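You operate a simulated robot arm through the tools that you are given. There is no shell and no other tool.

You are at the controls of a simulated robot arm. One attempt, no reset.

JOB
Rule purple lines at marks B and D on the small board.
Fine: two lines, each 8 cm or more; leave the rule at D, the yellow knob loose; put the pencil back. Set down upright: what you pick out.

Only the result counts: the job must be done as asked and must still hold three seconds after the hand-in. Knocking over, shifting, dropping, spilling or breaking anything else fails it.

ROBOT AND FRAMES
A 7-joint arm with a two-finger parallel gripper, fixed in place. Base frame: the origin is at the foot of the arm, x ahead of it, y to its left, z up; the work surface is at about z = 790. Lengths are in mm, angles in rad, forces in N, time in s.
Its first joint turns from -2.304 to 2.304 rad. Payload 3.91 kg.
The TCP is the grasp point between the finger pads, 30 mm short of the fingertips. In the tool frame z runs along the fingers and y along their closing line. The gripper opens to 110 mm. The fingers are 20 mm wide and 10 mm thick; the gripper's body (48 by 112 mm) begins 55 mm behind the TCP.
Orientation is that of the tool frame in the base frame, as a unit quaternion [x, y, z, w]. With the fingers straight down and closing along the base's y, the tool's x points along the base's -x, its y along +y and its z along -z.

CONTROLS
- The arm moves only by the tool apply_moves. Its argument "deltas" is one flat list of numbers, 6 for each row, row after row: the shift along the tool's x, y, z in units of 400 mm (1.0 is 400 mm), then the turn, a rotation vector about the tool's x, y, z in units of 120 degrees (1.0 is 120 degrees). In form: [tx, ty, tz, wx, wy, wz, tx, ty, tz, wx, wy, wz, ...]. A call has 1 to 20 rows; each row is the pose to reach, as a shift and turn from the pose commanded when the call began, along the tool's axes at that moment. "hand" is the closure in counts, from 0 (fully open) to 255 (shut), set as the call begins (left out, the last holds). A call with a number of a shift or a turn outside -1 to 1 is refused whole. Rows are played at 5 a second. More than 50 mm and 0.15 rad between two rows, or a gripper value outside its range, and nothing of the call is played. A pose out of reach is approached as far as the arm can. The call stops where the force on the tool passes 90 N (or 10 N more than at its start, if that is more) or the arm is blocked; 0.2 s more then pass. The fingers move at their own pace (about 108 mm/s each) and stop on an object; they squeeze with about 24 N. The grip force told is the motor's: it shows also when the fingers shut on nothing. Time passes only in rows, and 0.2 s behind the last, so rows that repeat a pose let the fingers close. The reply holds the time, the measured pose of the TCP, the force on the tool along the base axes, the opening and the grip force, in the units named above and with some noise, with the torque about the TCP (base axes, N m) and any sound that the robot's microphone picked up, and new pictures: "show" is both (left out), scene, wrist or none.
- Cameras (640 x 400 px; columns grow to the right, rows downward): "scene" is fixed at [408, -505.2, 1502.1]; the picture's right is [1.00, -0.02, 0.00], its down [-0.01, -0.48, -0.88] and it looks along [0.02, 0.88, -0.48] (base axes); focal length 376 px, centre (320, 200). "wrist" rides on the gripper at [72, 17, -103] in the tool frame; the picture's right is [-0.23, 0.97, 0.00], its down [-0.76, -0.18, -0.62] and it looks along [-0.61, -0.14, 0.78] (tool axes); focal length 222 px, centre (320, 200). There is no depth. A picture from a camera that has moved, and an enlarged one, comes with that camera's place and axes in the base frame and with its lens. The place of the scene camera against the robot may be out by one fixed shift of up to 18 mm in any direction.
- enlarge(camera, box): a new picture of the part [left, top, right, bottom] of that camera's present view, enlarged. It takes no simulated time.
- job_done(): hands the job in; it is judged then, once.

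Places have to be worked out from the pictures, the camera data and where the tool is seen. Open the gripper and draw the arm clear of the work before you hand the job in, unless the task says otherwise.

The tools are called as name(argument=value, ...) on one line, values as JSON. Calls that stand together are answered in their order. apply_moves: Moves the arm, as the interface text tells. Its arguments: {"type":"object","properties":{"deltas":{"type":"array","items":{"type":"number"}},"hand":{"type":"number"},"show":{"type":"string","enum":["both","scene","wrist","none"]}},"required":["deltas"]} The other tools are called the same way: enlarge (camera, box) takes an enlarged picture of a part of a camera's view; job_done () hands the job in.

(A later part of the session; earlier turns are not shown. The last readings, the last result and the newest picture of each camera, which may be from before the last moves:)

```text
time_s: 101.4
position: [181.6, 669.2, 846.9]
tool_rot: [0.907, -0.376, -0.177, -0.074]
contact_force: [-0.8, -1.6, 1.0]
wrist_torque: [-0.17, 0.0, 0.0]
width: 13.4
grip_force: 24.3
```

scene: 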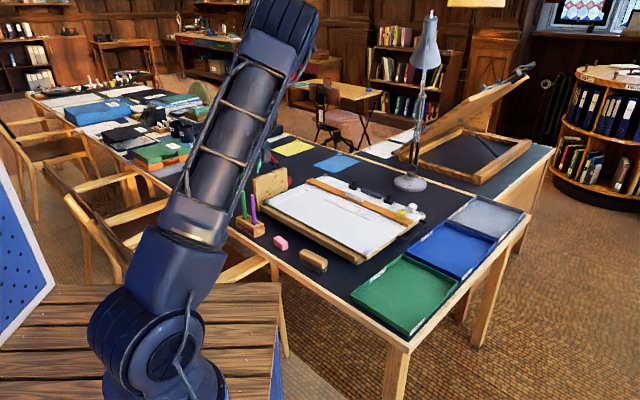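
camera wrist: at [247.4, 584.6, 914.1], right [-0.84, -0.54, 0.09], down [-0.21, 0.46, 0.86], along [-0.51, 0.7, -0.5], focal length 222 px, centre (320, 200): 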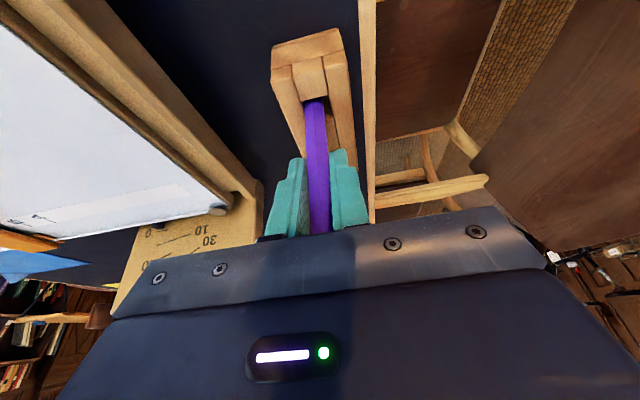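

Relieved. I lift 62 mm straight up slowly and check the block and the pencil angle.

apply_moves(deltas=[-0.0047, 0, -0.0116, 0, 0, 0, -0.0094, 0, -0.0232, 0, 0, 0, -0.0187, 0, -0.0464, 0, 0, 0, -0.0281, 0, -0.0695, 0, 0, 0, -0.0375, 0, -0.0927, 0, 0, 0, -0.0468, 0, -0.1159, 0, 0, 0, -0.0581, 0, -0.1437, 0, 0, 0, -0.0581, 0, -0.1437, 0, 0, 0], hand=255, show="both")

enlarge(camera="scene", box=[243, 195, 275, 230])

enlarge(camera="wrist", box=[260, 40, 380, 160])

```text
time_s: 103.2
position: [181.9, 669.7, 909.1]
tool_rot: [0.907, -0.376, -0.175, -0.073]
contact_force: [0.3, 0.1, 0.7]
wrist_torque: [0.02, 0.03, 0.02]
width: 13.8
grip_force: 24.0
camera wrist: at [245.3, 583.1, 977.0], right [-0.84, -0.54, 0.09], down [-0.21, 0.46, 0.86], along [-0.51, 0.71, -0.5], focal length 222 px, centre (320, 200)
```

scene: 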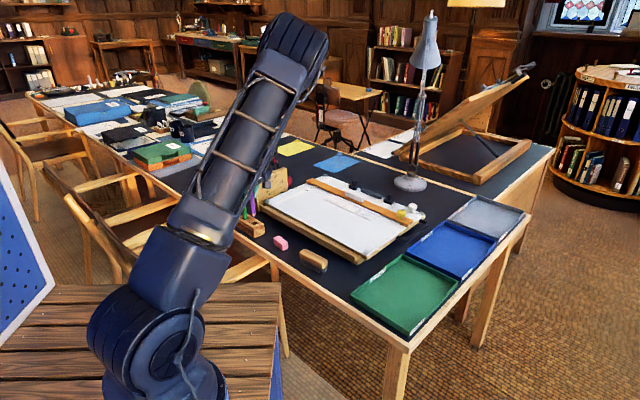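
wrist: 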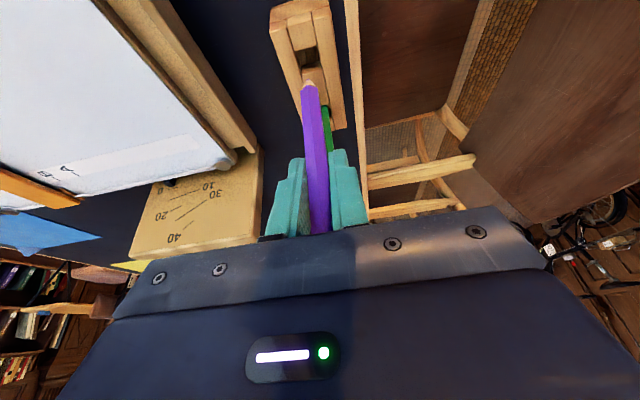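

```text
11.43 times, centred on (259, 212) of scene
camera zoom: at [408.0, -505.2, 1502.1], right [1.0, -0.02, 0.0], down [-0.01, -0.48, -0.88], along [0.02, 0.88, -0.48], focal length 4293 px, centre (1017, 57)
```

zoom: 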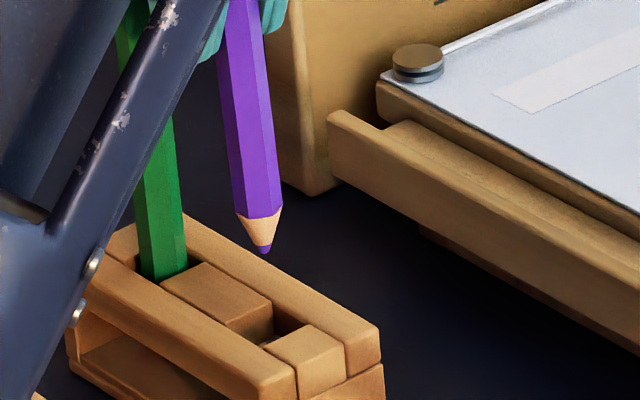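

```text
3.33 times, centred on (320, 100) of wrist
camera zoom: at [245.3, 583.1, 977.0], right [-0.84, -0.54, 0.09], down [-0.21, 0.46, 0.86], along [-0.51, 0.71, -0.5], focal length 740 px, centre (320, 533)
```

zoom: 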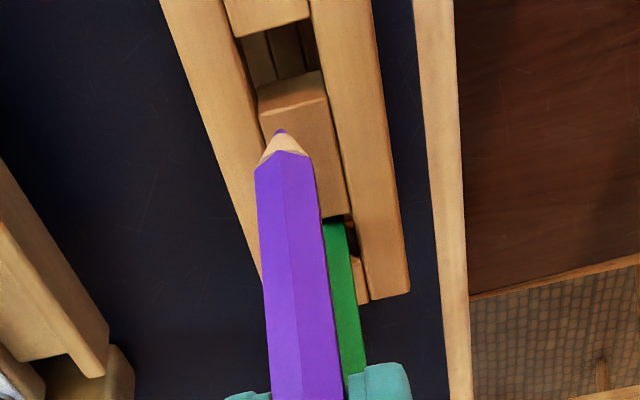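

The pencil is out cleanly with the tip at about 98.8 mm below the TCP and a 3° lean in the grip; the block is still in place. I carry it over toward D, rotating to yaw 45°.

apply_moves(deltas=[-0.0421, 0, -0.1043, 0, 0, 0, -0.0708, -0.0174, -0.214, 0.0056, 0, 0.0139, -0.0439, -0.0522, -0.2249, 0.0169, 0, 0.0417, -0.0035, -0.1045, -0.2413, 0.0337, 0, 0.0834, 0.0437, -0.1654, -0.2603, 0.0534, 0, 0.1321, 0.0908, -0.2264, -0.2793, 0.0731, 0, 0.1808, 0.138, -0.2873, -0.2984, 0.0927, 0, 0.2295, 0.1851, -0.3482, -0.3174, 0.1124, 0, 0.2782, 0.2322, -0.4092, -0.3365, 0.1321, 0, 0.3268, 0.2794, -0.4701, -0.3555, 0.1517, 0, 0.3755, 0.3265, -0.5311, -0.3746, 0.1714, 0, 0.4242, 0.3737, -0.592, -0.3936, 0.1911, 0, 0.4729, 0.4208, -0.653, -0.4127, 0.2108, 0, 0.5216, 0.468, -0.7139, -0.4317, 0.2304, 0, 0.5702, 0.5084, -0.7661, -0.448, 0.2473, 0, 0.612, 0.5488, -0.8184, -0.4644, 0.2641, 0, 0.6537, 0.5757, -0.8532, -0.4753, 0.2754, 0, 0.6815, 0.5892, -0.8706, -0.4807, 0.281, 0, 0.6954, 0.5892, -0.8706, -0.4807, 0.281, 0, 0.6954], hand=255, show="both")

enlarge(camera="wrist", box=[260, 40, 380, 160])

```text
time_s: 107.2
position: [633.8, 710.6, 999.0]
tool_rot: [-0.375, 0.907, 0.073, 0.177]
contact_force: [-0.4, 0.0, -0.5]
wrist_torque: [-0.04, -0.01, -0.01]
width: 13.5
grip_force: 23.9
camera wrist: at [547.6, 647.6, 1066.9], right [-0.54, 0.84, 0.09], down [0.46, 0.21, 0.86], along [0.71, 0.5, -0.5], focal length 222 px, centre (320, 200)
```

scene: 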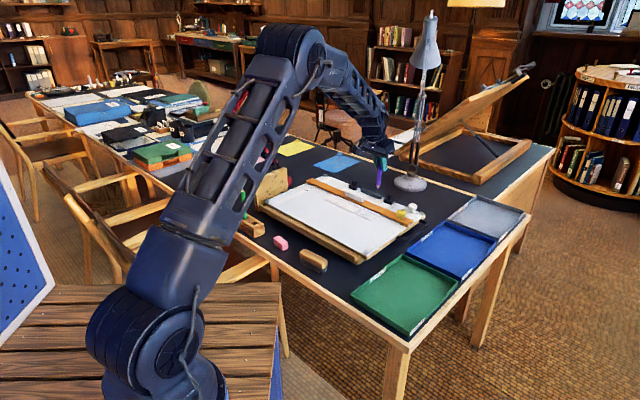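
wrist: 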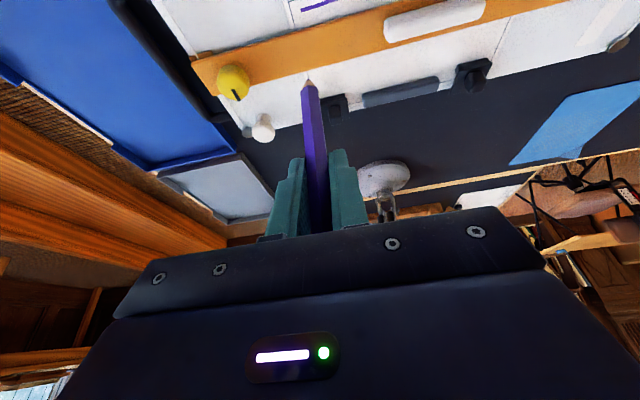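

```text
3.33 times, centred on (320, 100) of wrist
camera zoom: at [547.6, 647.6, 1066.9], right [-0.54, 0.84, 0.09], down [0.46, 0.21, 0.86], along [0.71, 0.5, -0.5], focal length 740 px, centre (320, 533)
```

zoom: 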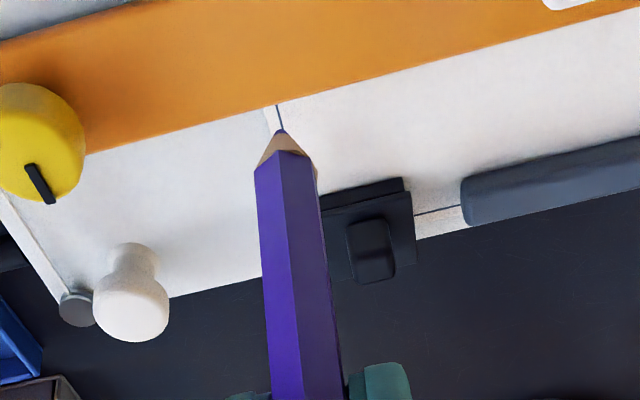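

Next I extend outward past the rule with an 8° pencil lean (tool tilt 17°), tip still about 30 mm above the sheet, and check the reach is achieved.

apply_moves(deltas=[-0.0204, 0, 0.0487, 0, 0.0083, 0, -0.0408, 0, 0.0974, 0, 0.0167, 0, -0.0611, 0, 0.146, 0, 0.025, 0, -0.0815, 0, 0.1947, 0, 0.0333, 0, -0.1019, 0, 0.2434, 0, 0.0417, 0, -0.1019, 0, 0.2434, 0, 0.0417, 0], hand=255, show="both")

enlarge(camera="wrist", box=[240, 40, 400, 140])

enlarge(camera="scene", box=[360, 175, 420, 215])

```text
time_s: 108.6
position: [686.2, 761.9, 923.2]
tool_rot: [-0.379, 0.914, 0.056, 0.136]
contact_force: [0.5, -1.1, 0.5]
wrist_torque: [0.02, 0.0, 0.0]
width: 13.8
grip_force: 24.3
camera wrist: at [604.4, 704.9, 1000.4], right [-0.54, 0.84, 0.07], down [0.51, 0.26, 0.82], along [0.67, 0.47, -0.57], focal length 222 px, centre (320, 200)
```

scene: 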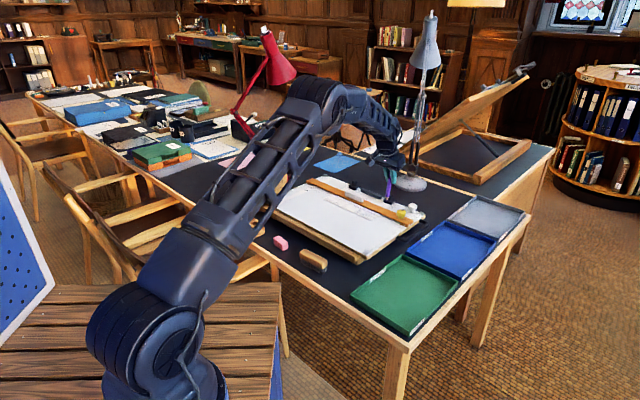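
wrist: 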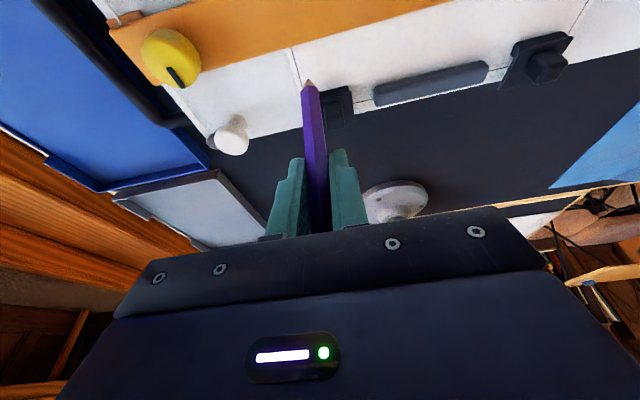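

```text
4.00 times, centred on (320, 90) of wrist
camera zoom: at [604.4, 704.9, 1000.4], right [-0.54, 0.84, 0.07], down [0.51, 0.26, 0.82], along [0.67, 0.47, -0.57], focal length 888 px, centre (320, 640)
```

zoom: 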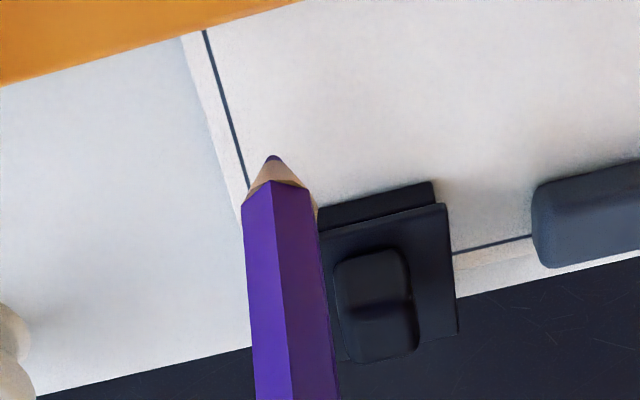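

```text
10.00 times, centred on (390, 195) of scene
camera zoom: at [408.0, -505.2, 1502.1], right [1.0, -0.02, 0.0], down [-0.01, -0.48, -0.88], along [0.02, 0.88, -0.48], focal length 3756 px, centre (-380, 250)
```

zoom: 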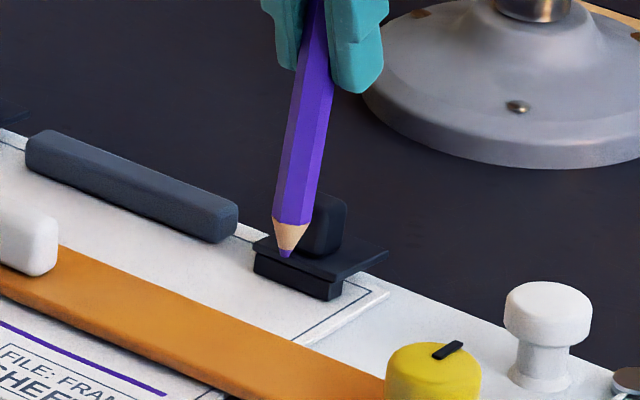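

Reach is fine. In this view the edge is at x+y≈1409 and the tip at ≈1431. I increase the lean to about 11° for clearance and bring the tip to x+y≈1415 (about 2 mm past D), still about 9 mm above the sheet.

apply_moves(deltas=[0, 0, 0, 0, 0.0188, 0, 0, 0, 0, 0, 0.0375, 0, 0.0088, 0, 0.0175, 0, 0.0375, 0, 0.0177, 0, 0.0351, 0, 0.0375, 0, 0.0265, 0, 0.0526, 0, 0.0375, 0, 0.0265, 0, 0.0526, 0, 0.0375, 0], hand=255, show="wrist")

enlarge(camera="wrist", box=[250, 40, 370, 115])

enlarge(camera="scene", box=[365, 185, 405, 215])

```text
time_s: 110.0
position: [682.2, 761.7, 901.3]
tool_rot: [-0.38, 0.919, 0.041, 0.099]
contact_force: [0.7, 0.5, -0.3]
wrist_torque: [0.0, 0.0, -0.04]
width: 13.6
grip_force: 24.0
camera wrist: at [606.3, 706.7, 985.4], right [-0.53, 0.85, 0.05], down [0.56, 0.3, 0.77], along [0.64, 0.44, -0.63], focal length 222 px, centre (320, 200)
```

wrist: 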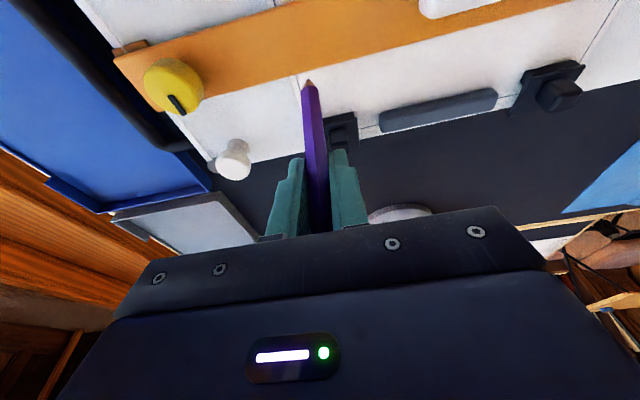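

```text
5.33 times, centred on (310, 78) of wrist
camera zoom: at [606.3, 706.7, 985.4], right [-0.53, 0.85, 0.05], down [0.56, 0.3, 0.77], along [0.64, 0.44, -0.63], focal length 1185 px, centre (373, 853)
```

zoom: 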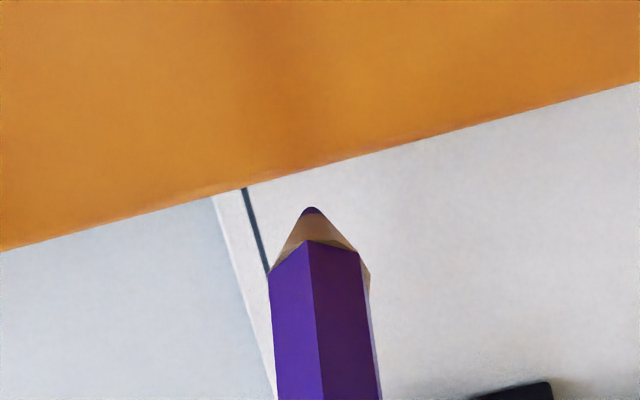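

```text
13.33 times, centred on (385, 200) of scene
camera zoom: at [408.0, -505.2, 1502.1], right [1.0, -0.02, 0.0], down [-0.01, -0.48, -0.88], along [0.02, 0.88, -0.48], focal length 5008 px, centre (-547, 200)
```

zoom: 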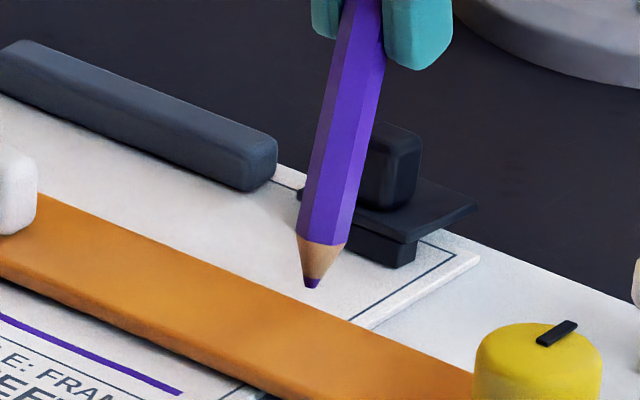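

The tip is 4 mm off the edge and about 2.4 mm past D, with adequate clearance for the lean. I lower 8 mm, then 1 mm steps to contact.

apply_moves(deltas=[0.0011, 0, 0.0049, 0, 0, 0, 0.0022, 0, 0.0098, 0, 0, 0, 0.0032, 0, 0.0146, 0, 0, 0, 0.0043, 0, 0.0195, 0, 0, 0, 0.0043, 0, 0.0195, 0, 0, 0], hand=255, show="none")

enlarge(camera="wrist", box=[250, 40, 370, 115])

apply_moves(deltas=[0.0005, 0, 0.0024, 0, 0, 0, 0.0005, 0, 0.0024, 0, 0, 0], hand=255, show="none")

apply_moves(deltas=[0.0005, 0, 0.0024, 0, 0, 0, 0.0005, 0, 0.0024, 0, 0, 0], hand=255, show="none")

```text
time_s: 111.2
position: [683.9, 759.6, 891.8]
tool_rot: [-0.379, 0.919, 0.041, 0.1]
contact_force: [-0.4, -0.1, -0.3]
wrist_torque: [0.02, -0.03, -0.01]
width: 13.4
grip_force: 23.8
```

```text
5.33 times, centred on (310, 78) of wrist
camera zoom: at [606.4, 706.5, 977.0], right [-0.53, 0.85, 0.05], down [0.56, 0.3, 0.77], along [0.64, 0.44, -0.63], focal length 1185 px, centre (373, 853)
```

zoom: 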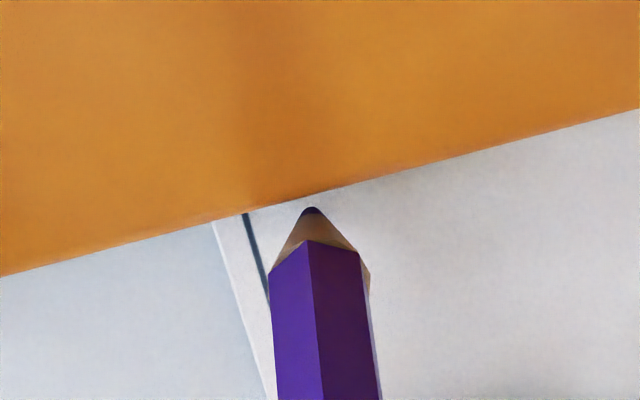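

```text
time_s: 111.8
position: [682.9, 760.4, 890.6]
tool_rot: [-0.38, 0.919, 0.042, 0.1]
contact_force: [0.4, -0.2, 0.1]
wrist_torque: [-0.02, -0.05, 0.0]
width: 13.8
grip_force: 24.3
```

```text
time_s: 112.4
position: [684.0, 759.9, 890.6]
tool_rot: [-0.38, 0.919, 0.042, 0.101]
contact_force: [-0.2, -0.3, 4.9]
wrist_torque: [-0.13, 0.07, 0.05]
width: 13.4
grip_force: 23.9
```

Contact with about 5 N. I draw the first 30 mm along −e1 and check the force and mark.

apply_moves(deltas=[0, 0.0125, 0, 0, 0, 0, 0, 0.025, 0, 0, 0, 0, 0, 0.0375, 0, 0, 0, 0, 0, 0.05, 0, 0, 0, 0, 0, 0.0625, 0, 0, 0, 0, 0, 0.075, 0, 0, 0, 0, 0, 0.075, 0, 0, 0, 0], hand=255, show="none")

enlarge(camera="wrist", box=[210, 40, 370, 130])

```text
time_s: 114.0
position: [661.2, 781.9, 889.3]
tool_rot: [-0.38, 0.918, 0.042, 0.101]
contact_force: [1.0, -0.7, 4.3]
wrist_torque: [-0.23, -0.08, 0.02]
width: 13.4
grip_force: 23.8
```

```text
4.00 times, centred on (290, 85) of wrist
camera zoom: at [584.8, 728.0, 975.3], right [-0.53, 0.85, 0.05], down [0.56, 0.3, 0.77], along [0.64, 0.44, -0.63], focal length 888 px, centre (440, 660)
```

zoom: 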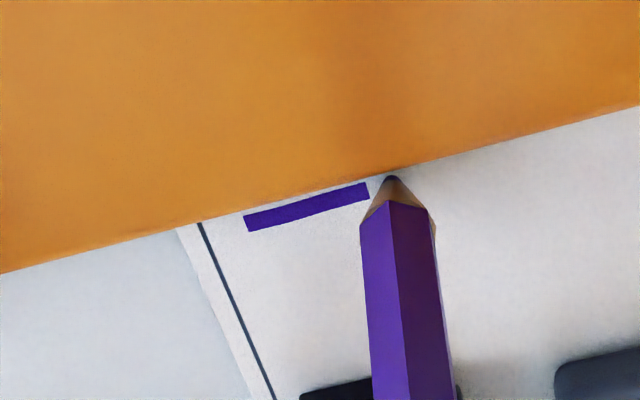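

Clean and parallel at 4 N. I continue 40 mm.

apply_moves(deltas=[0, 0.0125, 0, 0, 0, 0, 0, 0.025, 0, 0, 0, 0, 0, 0.0375, 0, 0, 0, 0, 0, 0.05, 0, 0, 0, 0, 0, 0.0625, 0, 0, 0, 0, 0, 0.075, 0, 0, 0, 0, 0, 0.0875, 0, 0, 0, 0, 0, 0.1, 0, 0, 0, 0, 0, 0.1, 0, 0, 0, 0], hand=255, show="none")

enlarge(camera="wrist", box=[160, 40, 360, 155])

```text
time_s: 116.0
position: [633.9, 809.3, 891.2]
tool_rot: [-0.38, 0.918, 0.041, 0.1]
contact_force: [1.4, -1.9, 4.7]
wrist_torque: [-0.22, -0.09, 0.04]
width: 13.7
grip_force: 24.2
```

```text
3.20 times, centred on (260, 98) of wrist
camera zoom: at [556.5, 756.1, 975.1], right [-0.53, 0.85, 0.05], down [0.56, 0.3, 0.77], along [0.64, 0.44, -0.63], focal length 711 px, centre (512, 528)
```

zoom: 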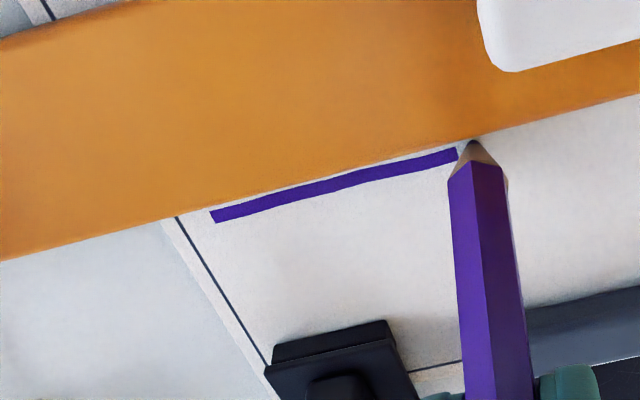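

70 mm drawn with steady 4.7 N. Another 35 mm to finish.

apply_moves(deltas=[0, 0.0125, 0, 0, 0, 0, 0, 0.025, 0, 0, 0, 0, 0, 0.0375, 0, 0, 0, 0, 0, 0.05, 0, 0, 0, 0, 0, 0.0625, 0, 0, 0, 0, 0, 0.075, 0, 0, 0, 0, 0, 0.0875, 0, 0, 0, 0, 0, 0.0875, 0, 0, 0, 0], hand=255, show="none")

enlarge(camera="wrist", box=[130, 30, 360, 165])

```text
time_s: 117.8
position: [608.4, 833.8, 890.6]
tool_rot: [-0.38, 0.919, 0.042, 0.101]
contact_force: [1.8, -2.0, 6.6]
wrist_torque: [-0.27, -0.08, 0.06]
width: 13.7
grip_force: 24.3
```

```text
2.78 times, centred on (245, 98) of wrist
camera zoom: at [531.8, 780.6, 974.9], right [-0.53, 0.85, 0.05], down [0.56, 0.3, 0.77], along [0.64, 0.44, -0.63], focal length 618 px, centre (529, 485)
```

zoom: 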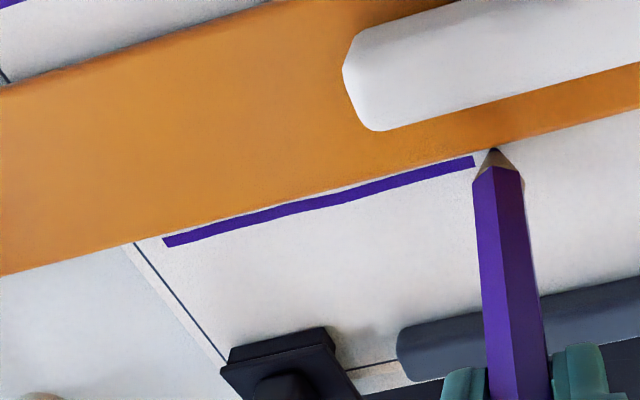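

The D line is about 105 mm. I lift straight off the sheet and look at the result.

apply_moves(deltas=[-0.0065, 0, -0.0293, 0, 0, 0, -0.013, 0, -0.0586, 0, 0, 0, -0.0217, 0, -0.0976, 0, 0, 0, -0.0325, 0, -0.1464, 0, 0, 0, -0.0325, 0, -0.1464, 0, 0, 0], hand=255, show="both")

enlarge(camera="scene", box=[295, 168, 335, 193])

enlarge(camera="wrist", box=[150, 0, 450, 130])

```text
time_s: 119.0
position: [609.4, 835.4, 950.3]
tool_rot: [-0.381, 0.918, 0.042, 0.101]
contact_force: [0.3, -0.2, -0.4]
wrist_torque: [0.0, -0.01, 0.01]
width: 13.3
grip_force: 23.9
camera wrist: at [531.9, 780.7, 1035.0], right [-0.53, 0.85, 0.05], down [0.56, 0.3, 0.77], along [0.64, 0.44, -0.63], focal length 222 px, centre (320, 200)
```

scene: 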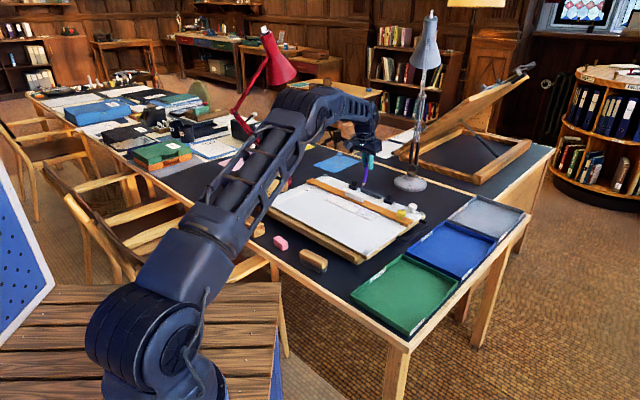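
wrist: 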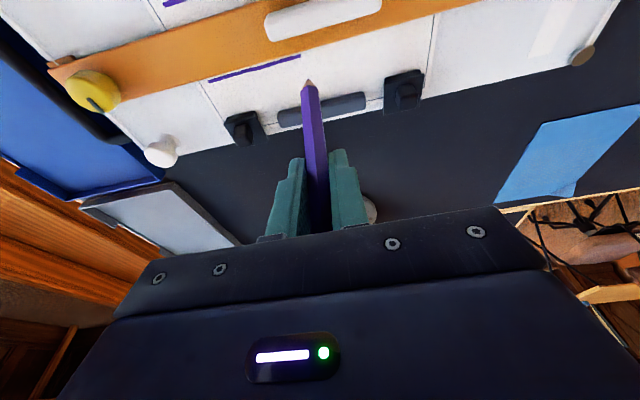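

```text
16.00 times, centred on (315, 180) of scene
camera zoom: at [408.0, -505.2, 1502.1], right [1.0, -0.02, 0.0], down [-0.01, -0.48, -0.88], along [0.02, 0.88, -0.48], focal length 6010 px, centre (400, 512)
```

zoom: 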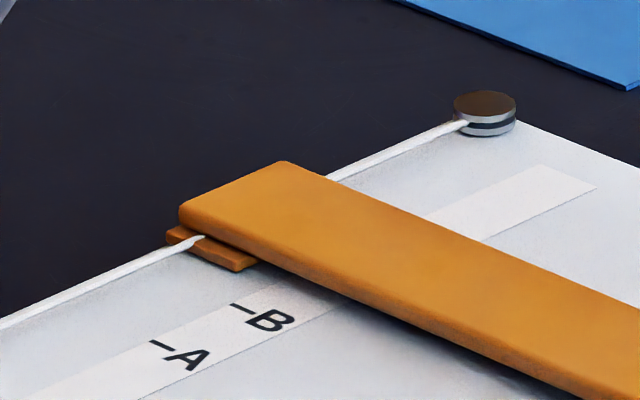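

```text
2.13 times, centred on (300, 65) of wrist
camera zoom: at [531.9, 780.7, 1035.0], right [-0.53, 0.85, 0.05], down [0.56, 0.3, 0.77], along [0.64, 0.44, -0.63], focal length 474 px, centre (363, 488)
```

zoom: 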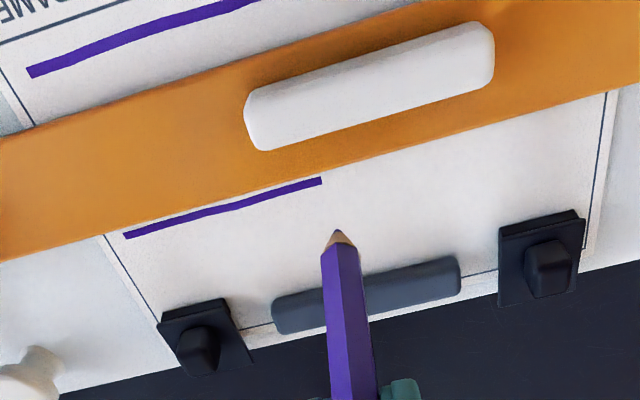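

Both lines are drawn and the rule hasn't moved. I retract, bring the pencil back to vertical and carry it to its block.

apply_moves(deltas=[0.0391, -0.0077, -0.0496, 0, 0, 0, 0.0782, -0.0153, -0.0993, 0, 0, 0, 0.1173, -0.023, -0.1489, 0, 0, 0, 0.1173, -0.023, -0.1489, 0, -0.0347, 0, 0.1173, -0.023, -0.1489, 0, -0.0695, 0, 0.1173, -0.023, -0.1489, 0, -0.1042, 0, 0.1173, -0.023, -0.1489, 0, -0.1042, 0], hand=255, show="none")

apply_moves(deltas=[0.0163, 0.0095, -0.0076, -0.0063, 0, -0.0136, 0.0489, 0.0285, -0.0228, -0.019, 0, -0.0408, 0.0978, 0.057, -0.0456, -0.038, 0, -0.0816, 0.1549, 0.0902, -0.0722, -0.0602, 0, -0.1291, 0.212, 0.1234, -0.0988, -0.0824, 0, -0.1767, 0.269, 0.1566, -0.1254, -0.1046, 0, -0.2243, 0.3261, 0.1898, -0.152, -0.1268, 0, -0.2719, 0.3832, 0.2231, -0.1786, -0.149, 0, -0.3195, 0.4403, 0.2563, -0.2053, -0.1712, 0, -0.367, 0.4973, 0.2895, -0.2319, -0.1934, 0, -0.4146, 0.5544, 0.3227, -0.2585, -0.2156, 0, -0.4622, 0.6115, 0.356, -0.2851, -0.2378, 0, -0.5098, 0.6685, 0.3892, -0.3117, -0.2599, 0, -0.5574, 0.7175, 0.4176, -0.3345, -0.279, 0, -0.5981, 0.7664, 0.4461, -0.3573, -0.298, 0, -0.6389, 0.799, 0.4651, -0.3725, -0.3107, 0, -0.6661, 0.8153, 0.4746, -0.3801, -0.317, 0, -0.6797, 0.8153, 0.4746, -0.3801, -0.317, 0, -0.6797], hand=255, show="both")

enlarge(camera="wrist", box=[260, 20, 380, 140])

enlarge(camera="scene", box=[235, 165, 285, 235])

```text
time_s: 120.6
position: [573.8, 786.9, 998.6]
tool_rot: [-0.374, 0.902, 0.084, 0.2]
contact_force: [0.2, -0.1, 0.0]
wrist_torque: [-0.01, 0.03, -0.04]
width: 13.6
grip_force: 23.7
```

```text
time_s: 124.4
position: [185.0, 666.3, 997.8]
tool_rot: [0.902, -0.374, -0.2, -0.083]
contact_force: [-0.7, 0.2, -0.8]
wrist_torque: [-0.01, 0.04, 0.0]
width: 13.5
grip_force: 24.2
camera wrist: at [251.3, 577.5, 1061.3], right [-0.83, -0.54, 0.1], down [-0.18, 0.43, 0.89], along [-0.52, 0.72, -0.45], focal length 222 px, centre (320, 200)
```

scene: 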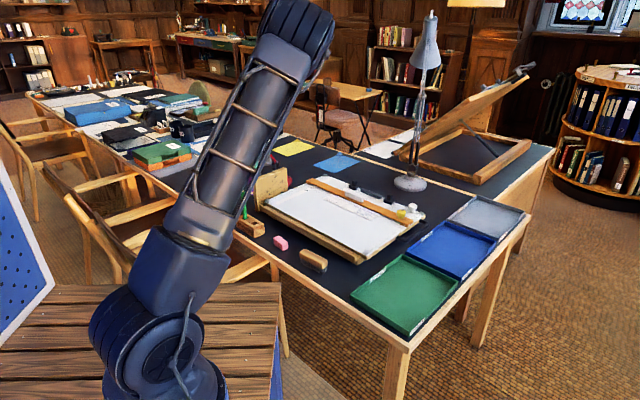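
wrist: 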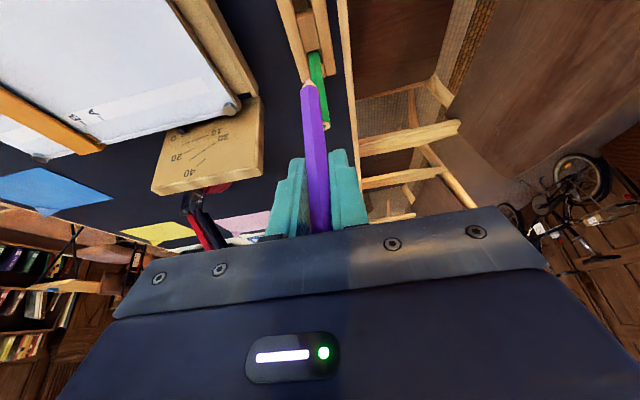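

```text
3.33 times, centred on (320, 80) of wrist
camera zoom: at [251.3, 577.5, 1061.3], right [-0.83, -0.54, 0.1], down [-0.18, 0.43, 0.89], along [-0.52, 0.72, -0.45], focal length 740 px, centre (320, 600)
```

zoom: 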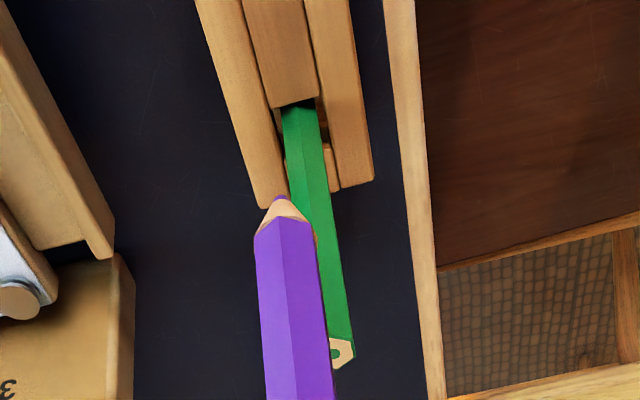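

```text
5.71 times, centred on (260, 200) of scene
camera zoom: at [408.0, -505.2, 1502.1], right [1.0, -0.02, 0.0], down [-0.01, -0.48, -0.88], along [0.02, 0.88, -0.48], focal length 2146 px, centre (663, 200)
```

zoom: 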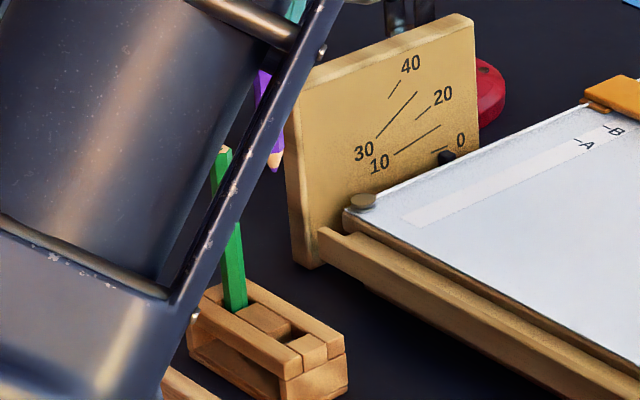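

The pencil is vertical and unchanged in the grip, tip at about (185.3, 667.4), over the hole and slightly toward the +e2 rail as wanted. I descend 115 mm to just above the block and check.

apply_moves(deltas=[0.0243, 0, 0.0521, 0, 0, 0, 0.0486, 0, 0.1042, 0, 0, 0, 0.0729, 0, 0.1564, 0, 0, 0, 0.0972, 0, 0.2085, 0, 0, 0, 0.1215, 0, 0.2606, 0, 0, 0, 0.1215, 0, 0.2606, 0, 0, 0], hand=255, show="none")

enlarge(camera="wrist", box=[260, 30, 380, 130])

enlarge(camera="scene", box=[247, 202, 273, 228])

```text
time_s: 125.8
position: [185.1, 666.7, 884.0]
tool_rot: [0.902, -0.373, -0.2, -0.082]
contact_force: [0.1, 0.4, -1.1]
wrist_torque: [-0.01, -0.01, -0.02]
width: 13.6
grip_force: 24.0
```

```text
4.00 times, centred on (320, 80) of wrist
camera zoom: at [251.2, 577.2, 946.5], right [-0.83, -0.54, 0.1], down [-0.18, 0.43, 0.89], along [-0.52, 0.72, -0.45], focal length 888 px, centre (320, 680)
```

zoom: 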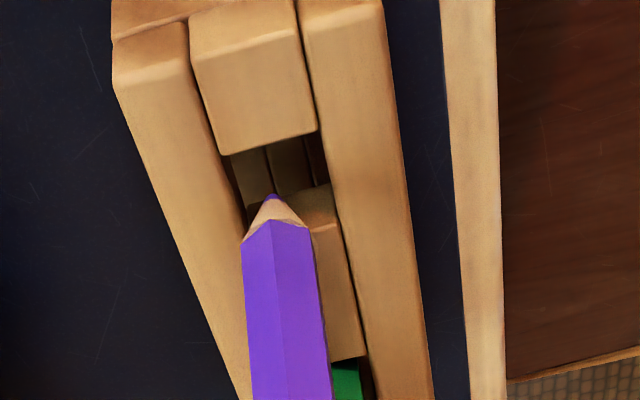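

```text
15.38 times, centred on (260, 215) of scene
camera zoom: at [408.0, -505.2, 1502.1], right [1.0, -0.02, 0.0], down [-0.01, -0.48, -0.88], along [0.02, 0.88, -0.48], focal length 5779 px, centre (1243, -31)
```

zoom: 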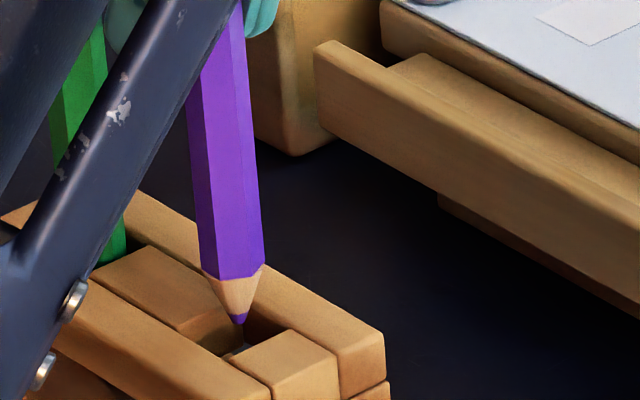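

The scene shows the pencil vertical and the tip over the hole. I trim 0.7 mm off the rail side and lower 20 mm slowly.

apply_moves(deltas=[0.0021, 0.0018, 0.0045, 0, 0, 0, 0.0063, 0.0018, 0.0136, 0, 0, 0, 0.0106, 0.0018, 0.0227, 0, 0, 0, 0.0148, 0.0018, 0.0317, 0, 0, 0, 0.019, 0.0018, 0.0408, 0, 0, 0, 0.0211, 0.0018, 0.0453, 0, 0, 0, 0.0211, 0.0018, 0.0453, 0, 0, 0], hand=255, show="none")

enlarge(camera="wrist", box=[260, 40, 380, 140])

```text
time_s: 127.4
position: [184.2, 666.0, 863.4]
tool_rot: [0.902, -0.373, -0.2, -0.082]
contact_force: [-0.3, -0.4, -0.3]
wrist_torque: [-0.02, 0.01, -0.03]
width: 13.6
grip_force: 23.7
```

```text
4.00 times, centred on (320, 90) of wrist
camera zoom: at [250.9, 576.9, 926.2], right [-0.83, -0.54, 0.1], down [-0.18, 0.43, 0.89], along [-0.52, 0.72, -0.45], focal length 888 px, centre (320, 640)
```

zoom: 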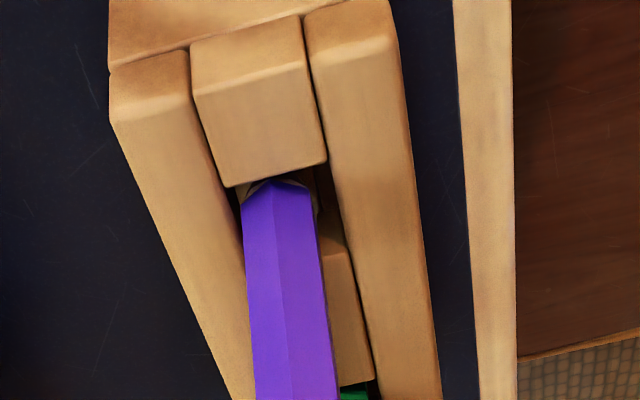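

Inside without contact. I lower 15 mm more, then feel for the floor in 1 mm steps.

apply_moves(deltas=[0.004, 0, 0.0085, 0, 0, 0, 0.0079, 0, 0.017, 0, 0, 0, 0.0119, 0, 0.0255, 0, 0, 0, 0.0158, 0, 0.034, 0, 0, 0, 0.0158, 0, 0.034, 0, 0, 0], hand=255, show="none")

apply_moves(deltas=[0.0011, 0, 0.0023, 0, 0, 0, 0.0011, 0, 0.0023, 0, 0, 0], hand=255, show="none")

apply_moves(deltas=[0.0011, 0, 0.0023, 0, 0, 0, 0.0011, 0, 0.0023, 0, 0, 0], hand=255, show="none")

```text
time_s: 128.6
position: [184.9, 666.4, 848.5]
tool_rot: [0.902, -0.373, -0.2, -0.083]
contact_force: [-0.6, -0.4, -0.4]
wrist_torque: [0.01, 0.02, -0.02]
width: 13.6
grip_force: 24.0
```

```text
time_s: 129.2
position: [185.1, 666.0, 847.0]
tool_rot: [0.902, -0.374, -0.2, -0.082]
contact_force: [1.0, -0.4, -0.2]
wrist_torque: [-0.04, 0.0, 0.01]
width: 13.4
grip_force: 24.2
```

```text
time_s: 129.8
position: [186.0, 666.5, 846.4]
tool_rot: [0.902, -0.374, -0.2, -0.083]
contact_force: [-0.4, -0.2, -0.2]
wrist_torque: [-0.03, 0.0, 0.03]
width: 13.6
grip_force: 23.6
```

No floor contact yet. Continuing 1 mm at a time.

apply_moves(deltas=[0.0011, 0, 0.0023, 0, 0, 0, 0.0011, 0, 0.0023, 0, 0, 0], hand=255, show="none")

apply_moves(deltas=[0.0006, 0, 0.0012, 0, 0, 0, 0.0006, 0, 0.0012, 0, 0, 0], hand=255, show="none")

```text
time_s: 130.4
position: [184.9, 665.8, 846.4]
tool_rot: [0.902, -0.373, -0.2, -0.083]
contact_force: [0.3, -0.4, 4.1]
wrist_torque: [-0.04, 0.01, -0.01]
width: 13.3
grip_force: 24.2
```

```text
time_s: 131.0
position: [185.2, 666.0, 845.2]
tool_rot: [0.902, -0.374, -0.201, -0.082]
contact_force: [0.4, -2.3, 11.7]
wrist_torque: [-0.2, -0.1, -0.02]
width: 13.7
grip_force: 24.1
```

Floor reached. I back off half a millimetre and slide toward the +e2 rail until a light side load shows, as last time.

apply_moves(deltas=[-0.0006, 0, -0.0012, 0, 0, 0, -0.0006, -0.003, -0.0012, 0, 0, 0, -0.0006, -0.003, -0.0012, 0, 0, 0], hand=255, show="none")

apply_moves(deltas=[0, -0.0025, 0, 0, 0, 0, 0, -0.0025, 0, 0, 0, 0], hand=255, show="none")

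enlarge(camera="wrist", box=[260, 60, 380, 160])

```text
time_s: 131.8
position: [185.8, 667.7, 845.9]
tool_rot: [0.902, -0.374, -0.2, -0.083]
contact_force: [-4.3, -3.3, 8.5]
wrist_torque: [-0.25, 0.37, 0.01]
width: 13.6
grip_force: 23.9
```

```text
time_s: 132.4
position: [185.6, 666.3, 844.4]
tool_rot: [0.902, -0.374, -0.2, -0.083]
contact_force: [-7.9, -5.6, 6.2]
wrist_torque: [-0.39, 0.57, 0.01]
width: 13.8
grip_force: 24.0
```

```text
4.00 times, centred on (320, 110) of wrist
camera zoom: at [252.0, 578.2, 908.0], right [-0.83, -0.54, 0.1], down [-0.18, 0.43, 0.89], along [-0.52, 0.72, -0.45], focal length 888 px, centre (320, 560)
```

zoom: 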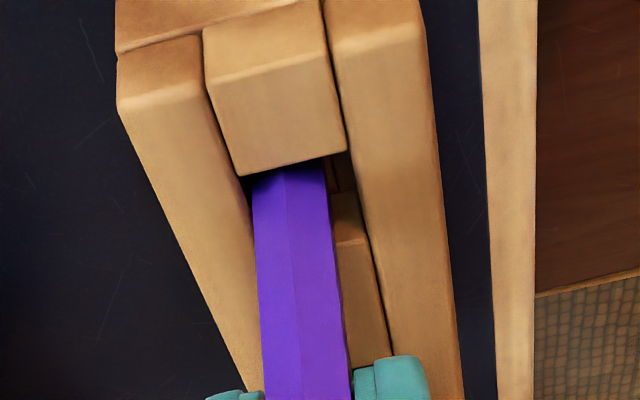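

There's about 9 N of side load now, so I back off 0.8 mm and verify the block hasn't shifted before releasing.

apply_moves(deltas=[-0.0002, 0.002, -0.0005, 0, 0, 0, -0.0002, 0.002, -0.0005, 0, 0, 0], hand=255, show="none")

enlarge(camera="scene", box=[250, 216, 266, 226])

enlarge(camera="scene", box=[250, 208, 266, 218])

```text
time_s: 133.0
position: [186.0, 666.9, 845.3]
tool_rot: [0.903, -0.373, -0.199, -0.083]
contact_force: [-7.2, -4.4, 1.1]
wrist_torque: [-0.22, 0.47, 0.02]
width: 13.5
grip_force: 23.3
```

```text
16.00 times, centred on (258, 221) of scene
camera zoom: at [408.0, -505.2, 1502.1], right [1.0, -0.02, 0.0], down [-0.01, -0.48, -0.88], along [0.02, 0.88, -0.48], focal length 6010 px, centre (1312, -136)
```

zoom: 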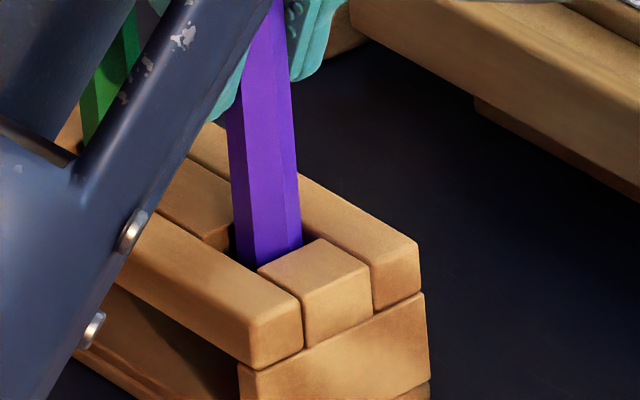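

```text
16.00 times, centred on (258, 213) of scene
camera zoom: at [408.0, -505.2, 1502.1], right [1.0, -0.02, 0.0], down [-0.01, -0.48, -0.88], along [0.02, 0.88, -0.48], focal length 6010 px, centre (1312, -8)
```

zoom: 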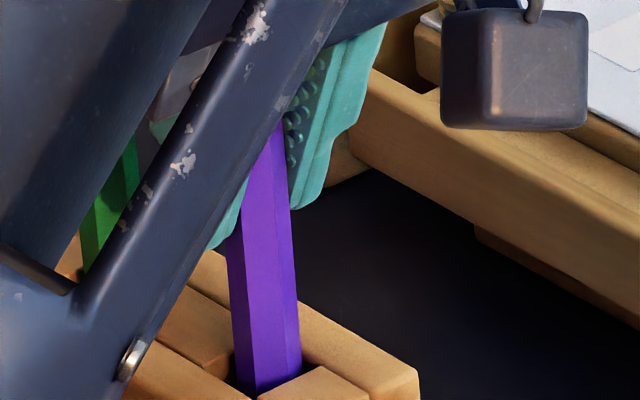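

The block is unmoved. I ease the side load a touch more with a light downward seat, then open.

apply_moves(deltas=[0.0003, 0.0018, 0.0007, 0, 0, 0, 0.0003, 0.0018, 0.0007, 0, 0, 0], hand=255, show="none")

```text
time_s: 133.6
position: [184.7, 667.2, 845.6]
tool_rot: [0.902, -0.374, -0.2, -0.083]
contact_force: [-2.9, -3.2, 2.6]
wrist_torque: [-0.27, 0.24, -0.01]
width: 13.7
grip_force: 23.9
```

Side load is down to about 4 N and seat load 2.6 N, much like the successful release before. I open now.

apply_moves(deltas=[0, 0, 0, 0, 0, 0, 0, 0, 0, 0, 0, 0, 0, 0, 0, 0, 0, 0], hand=150, show="wrist")

enlarge(camera="wrist", box=[240, 60, 400, 240])

enlarge(camera="scene", box=[243, 200, 275, 226])

```text
time_s: 134.4
position: [184.8, 667.7, 845.2]
tool_rot: [0.902, -0.374, -0.2, -0.083]
contact_force: [-0.2, 0.0, 0.6]
wrist_torque: [0.0, 0.0, 0.02]
width: 45.1
grip_force: 0.1
camera wrist: at [251.4, 577.5, 908.0], right [-0.83, -0.54, 0.1], down [-0.18, 0.43, 0.89], along [-0.52, 0.72, -0.45], focal length 222 px, centre (320, 200)
```

wrist: 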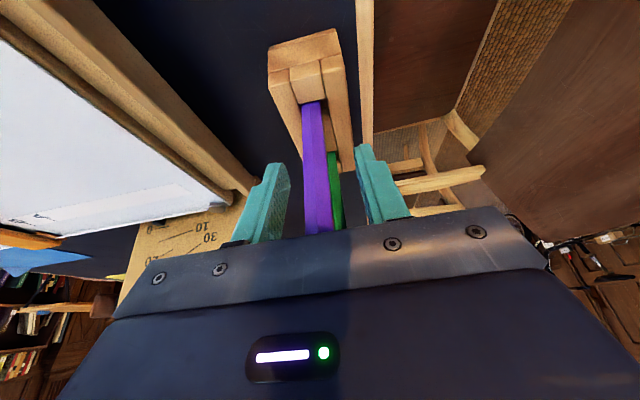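

```text
2.22 times, centred on (320, 150) of wrist
camera zoom: at [251.4, 577.5, 908.0], right [-0.83, -0.54, 0.1], down [-0.18, 0.43, 0.89], along [-0.52, 0.72, -0.45], focal length 494 px, centre (320, 311)
```

zoom: 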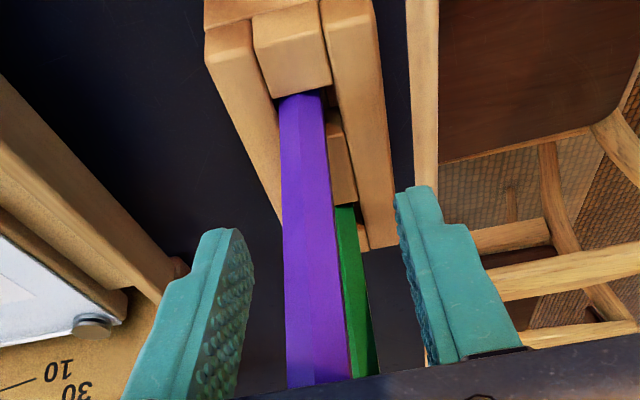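

```text
15.38 times, centred on (259, 213) of scene
camera zoom: at [408.0, -505.2, 1502.1], right [1.0, -0.02, 0.0], down [-0.01, -0.48, -0.88], along [0.02, 0.88, -0.48], focal length 5779 px, centre (1258, 0)
```

zoom: 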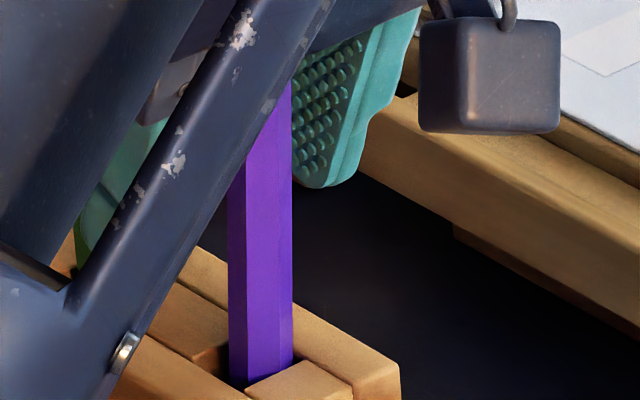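

It stands free in its hole, leaning a few degrees against the rail and touching neither finger. I open a little wider and rise straight up, then measure the lean properly.

apply_moves(deltas=[0, 0, 0, 0, 0, 0, 0, 0, 0, 0, 0, 0, -0.0106, 0, -0.0227, 0, 0, 0, -0.0317, 0, -0.068, 0, 0, 0, -0.0528, 0, -0.1133, 0, 0, 0, -0.0845, 0, -0.1813, 0, 0, 0, -0.1268, 0, -0.2719, 0, 0, 0, -0.1268, 0, -0.2719, 0, 0, 0], hand=120, show="both")

enlarge(camera="wrist", box=[260, 0, 380, 140])

enlarge(camera="scene", box=[235, 185, 285, 240])

```text
time_s: 136.2
position: [184.8, 664.9, 965.9]
tool_rot: [0.902, -0.374, -0.201, -0.083]
contact_force: [-0.2, -0.3, -0.2]
wrist_torque: [-0.04, 0.0, 0.0]
width: 58.1
grip_force: 0.0
camera wrist: at [251.3, 576.8, 1028.8], right [-0.83, -0.54, 0.1], down [-0.18, 0.43, 0.89], along [-0.52, 0.72, -0.45], focal length 222 px, centre (320, 200)
```

scene: 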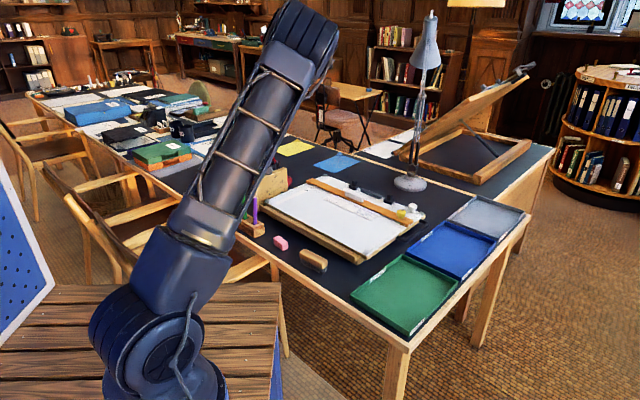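
wrist: 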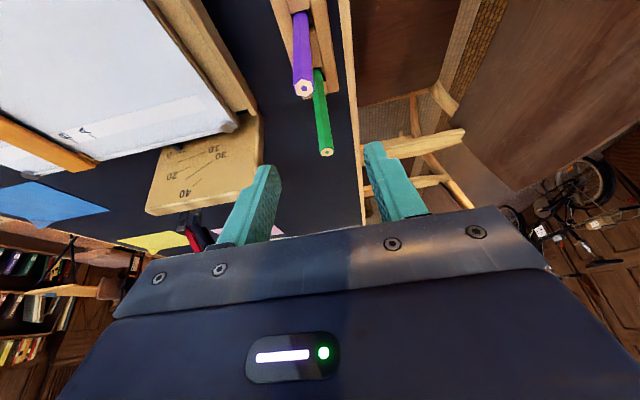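

```text
2.86 times, centred on (320, 70) of wrist
camera zoom: at [251.3, 576.8, 1028.8], right [-0.83, -0.54, 0.1], down [-0.18, 0.43, 0.89], along [-0.52, 0.72, -0.45], focal length 635 px, centre (320, 571)
```

zoom: 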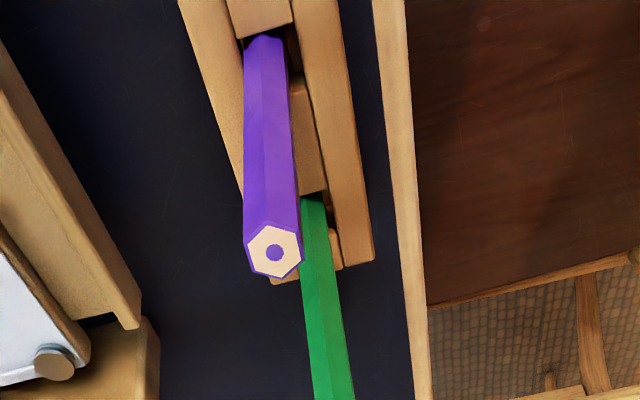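

```text
7.27 times, centred on (260, 212) of scene
camera zoom: at [408.0, -505.2, 1502.1], right [1.0, -0.02, 0.0], down [-0.01, -0.48, -0.88], along [0.02, 0.88, -0.48], focal length 2732 px, centre (756, 109)
```

zoom: 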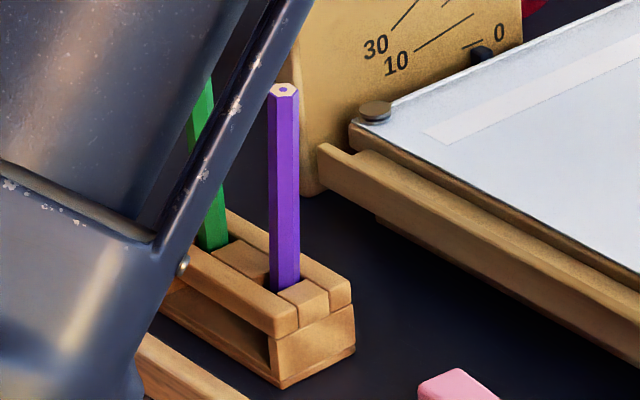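

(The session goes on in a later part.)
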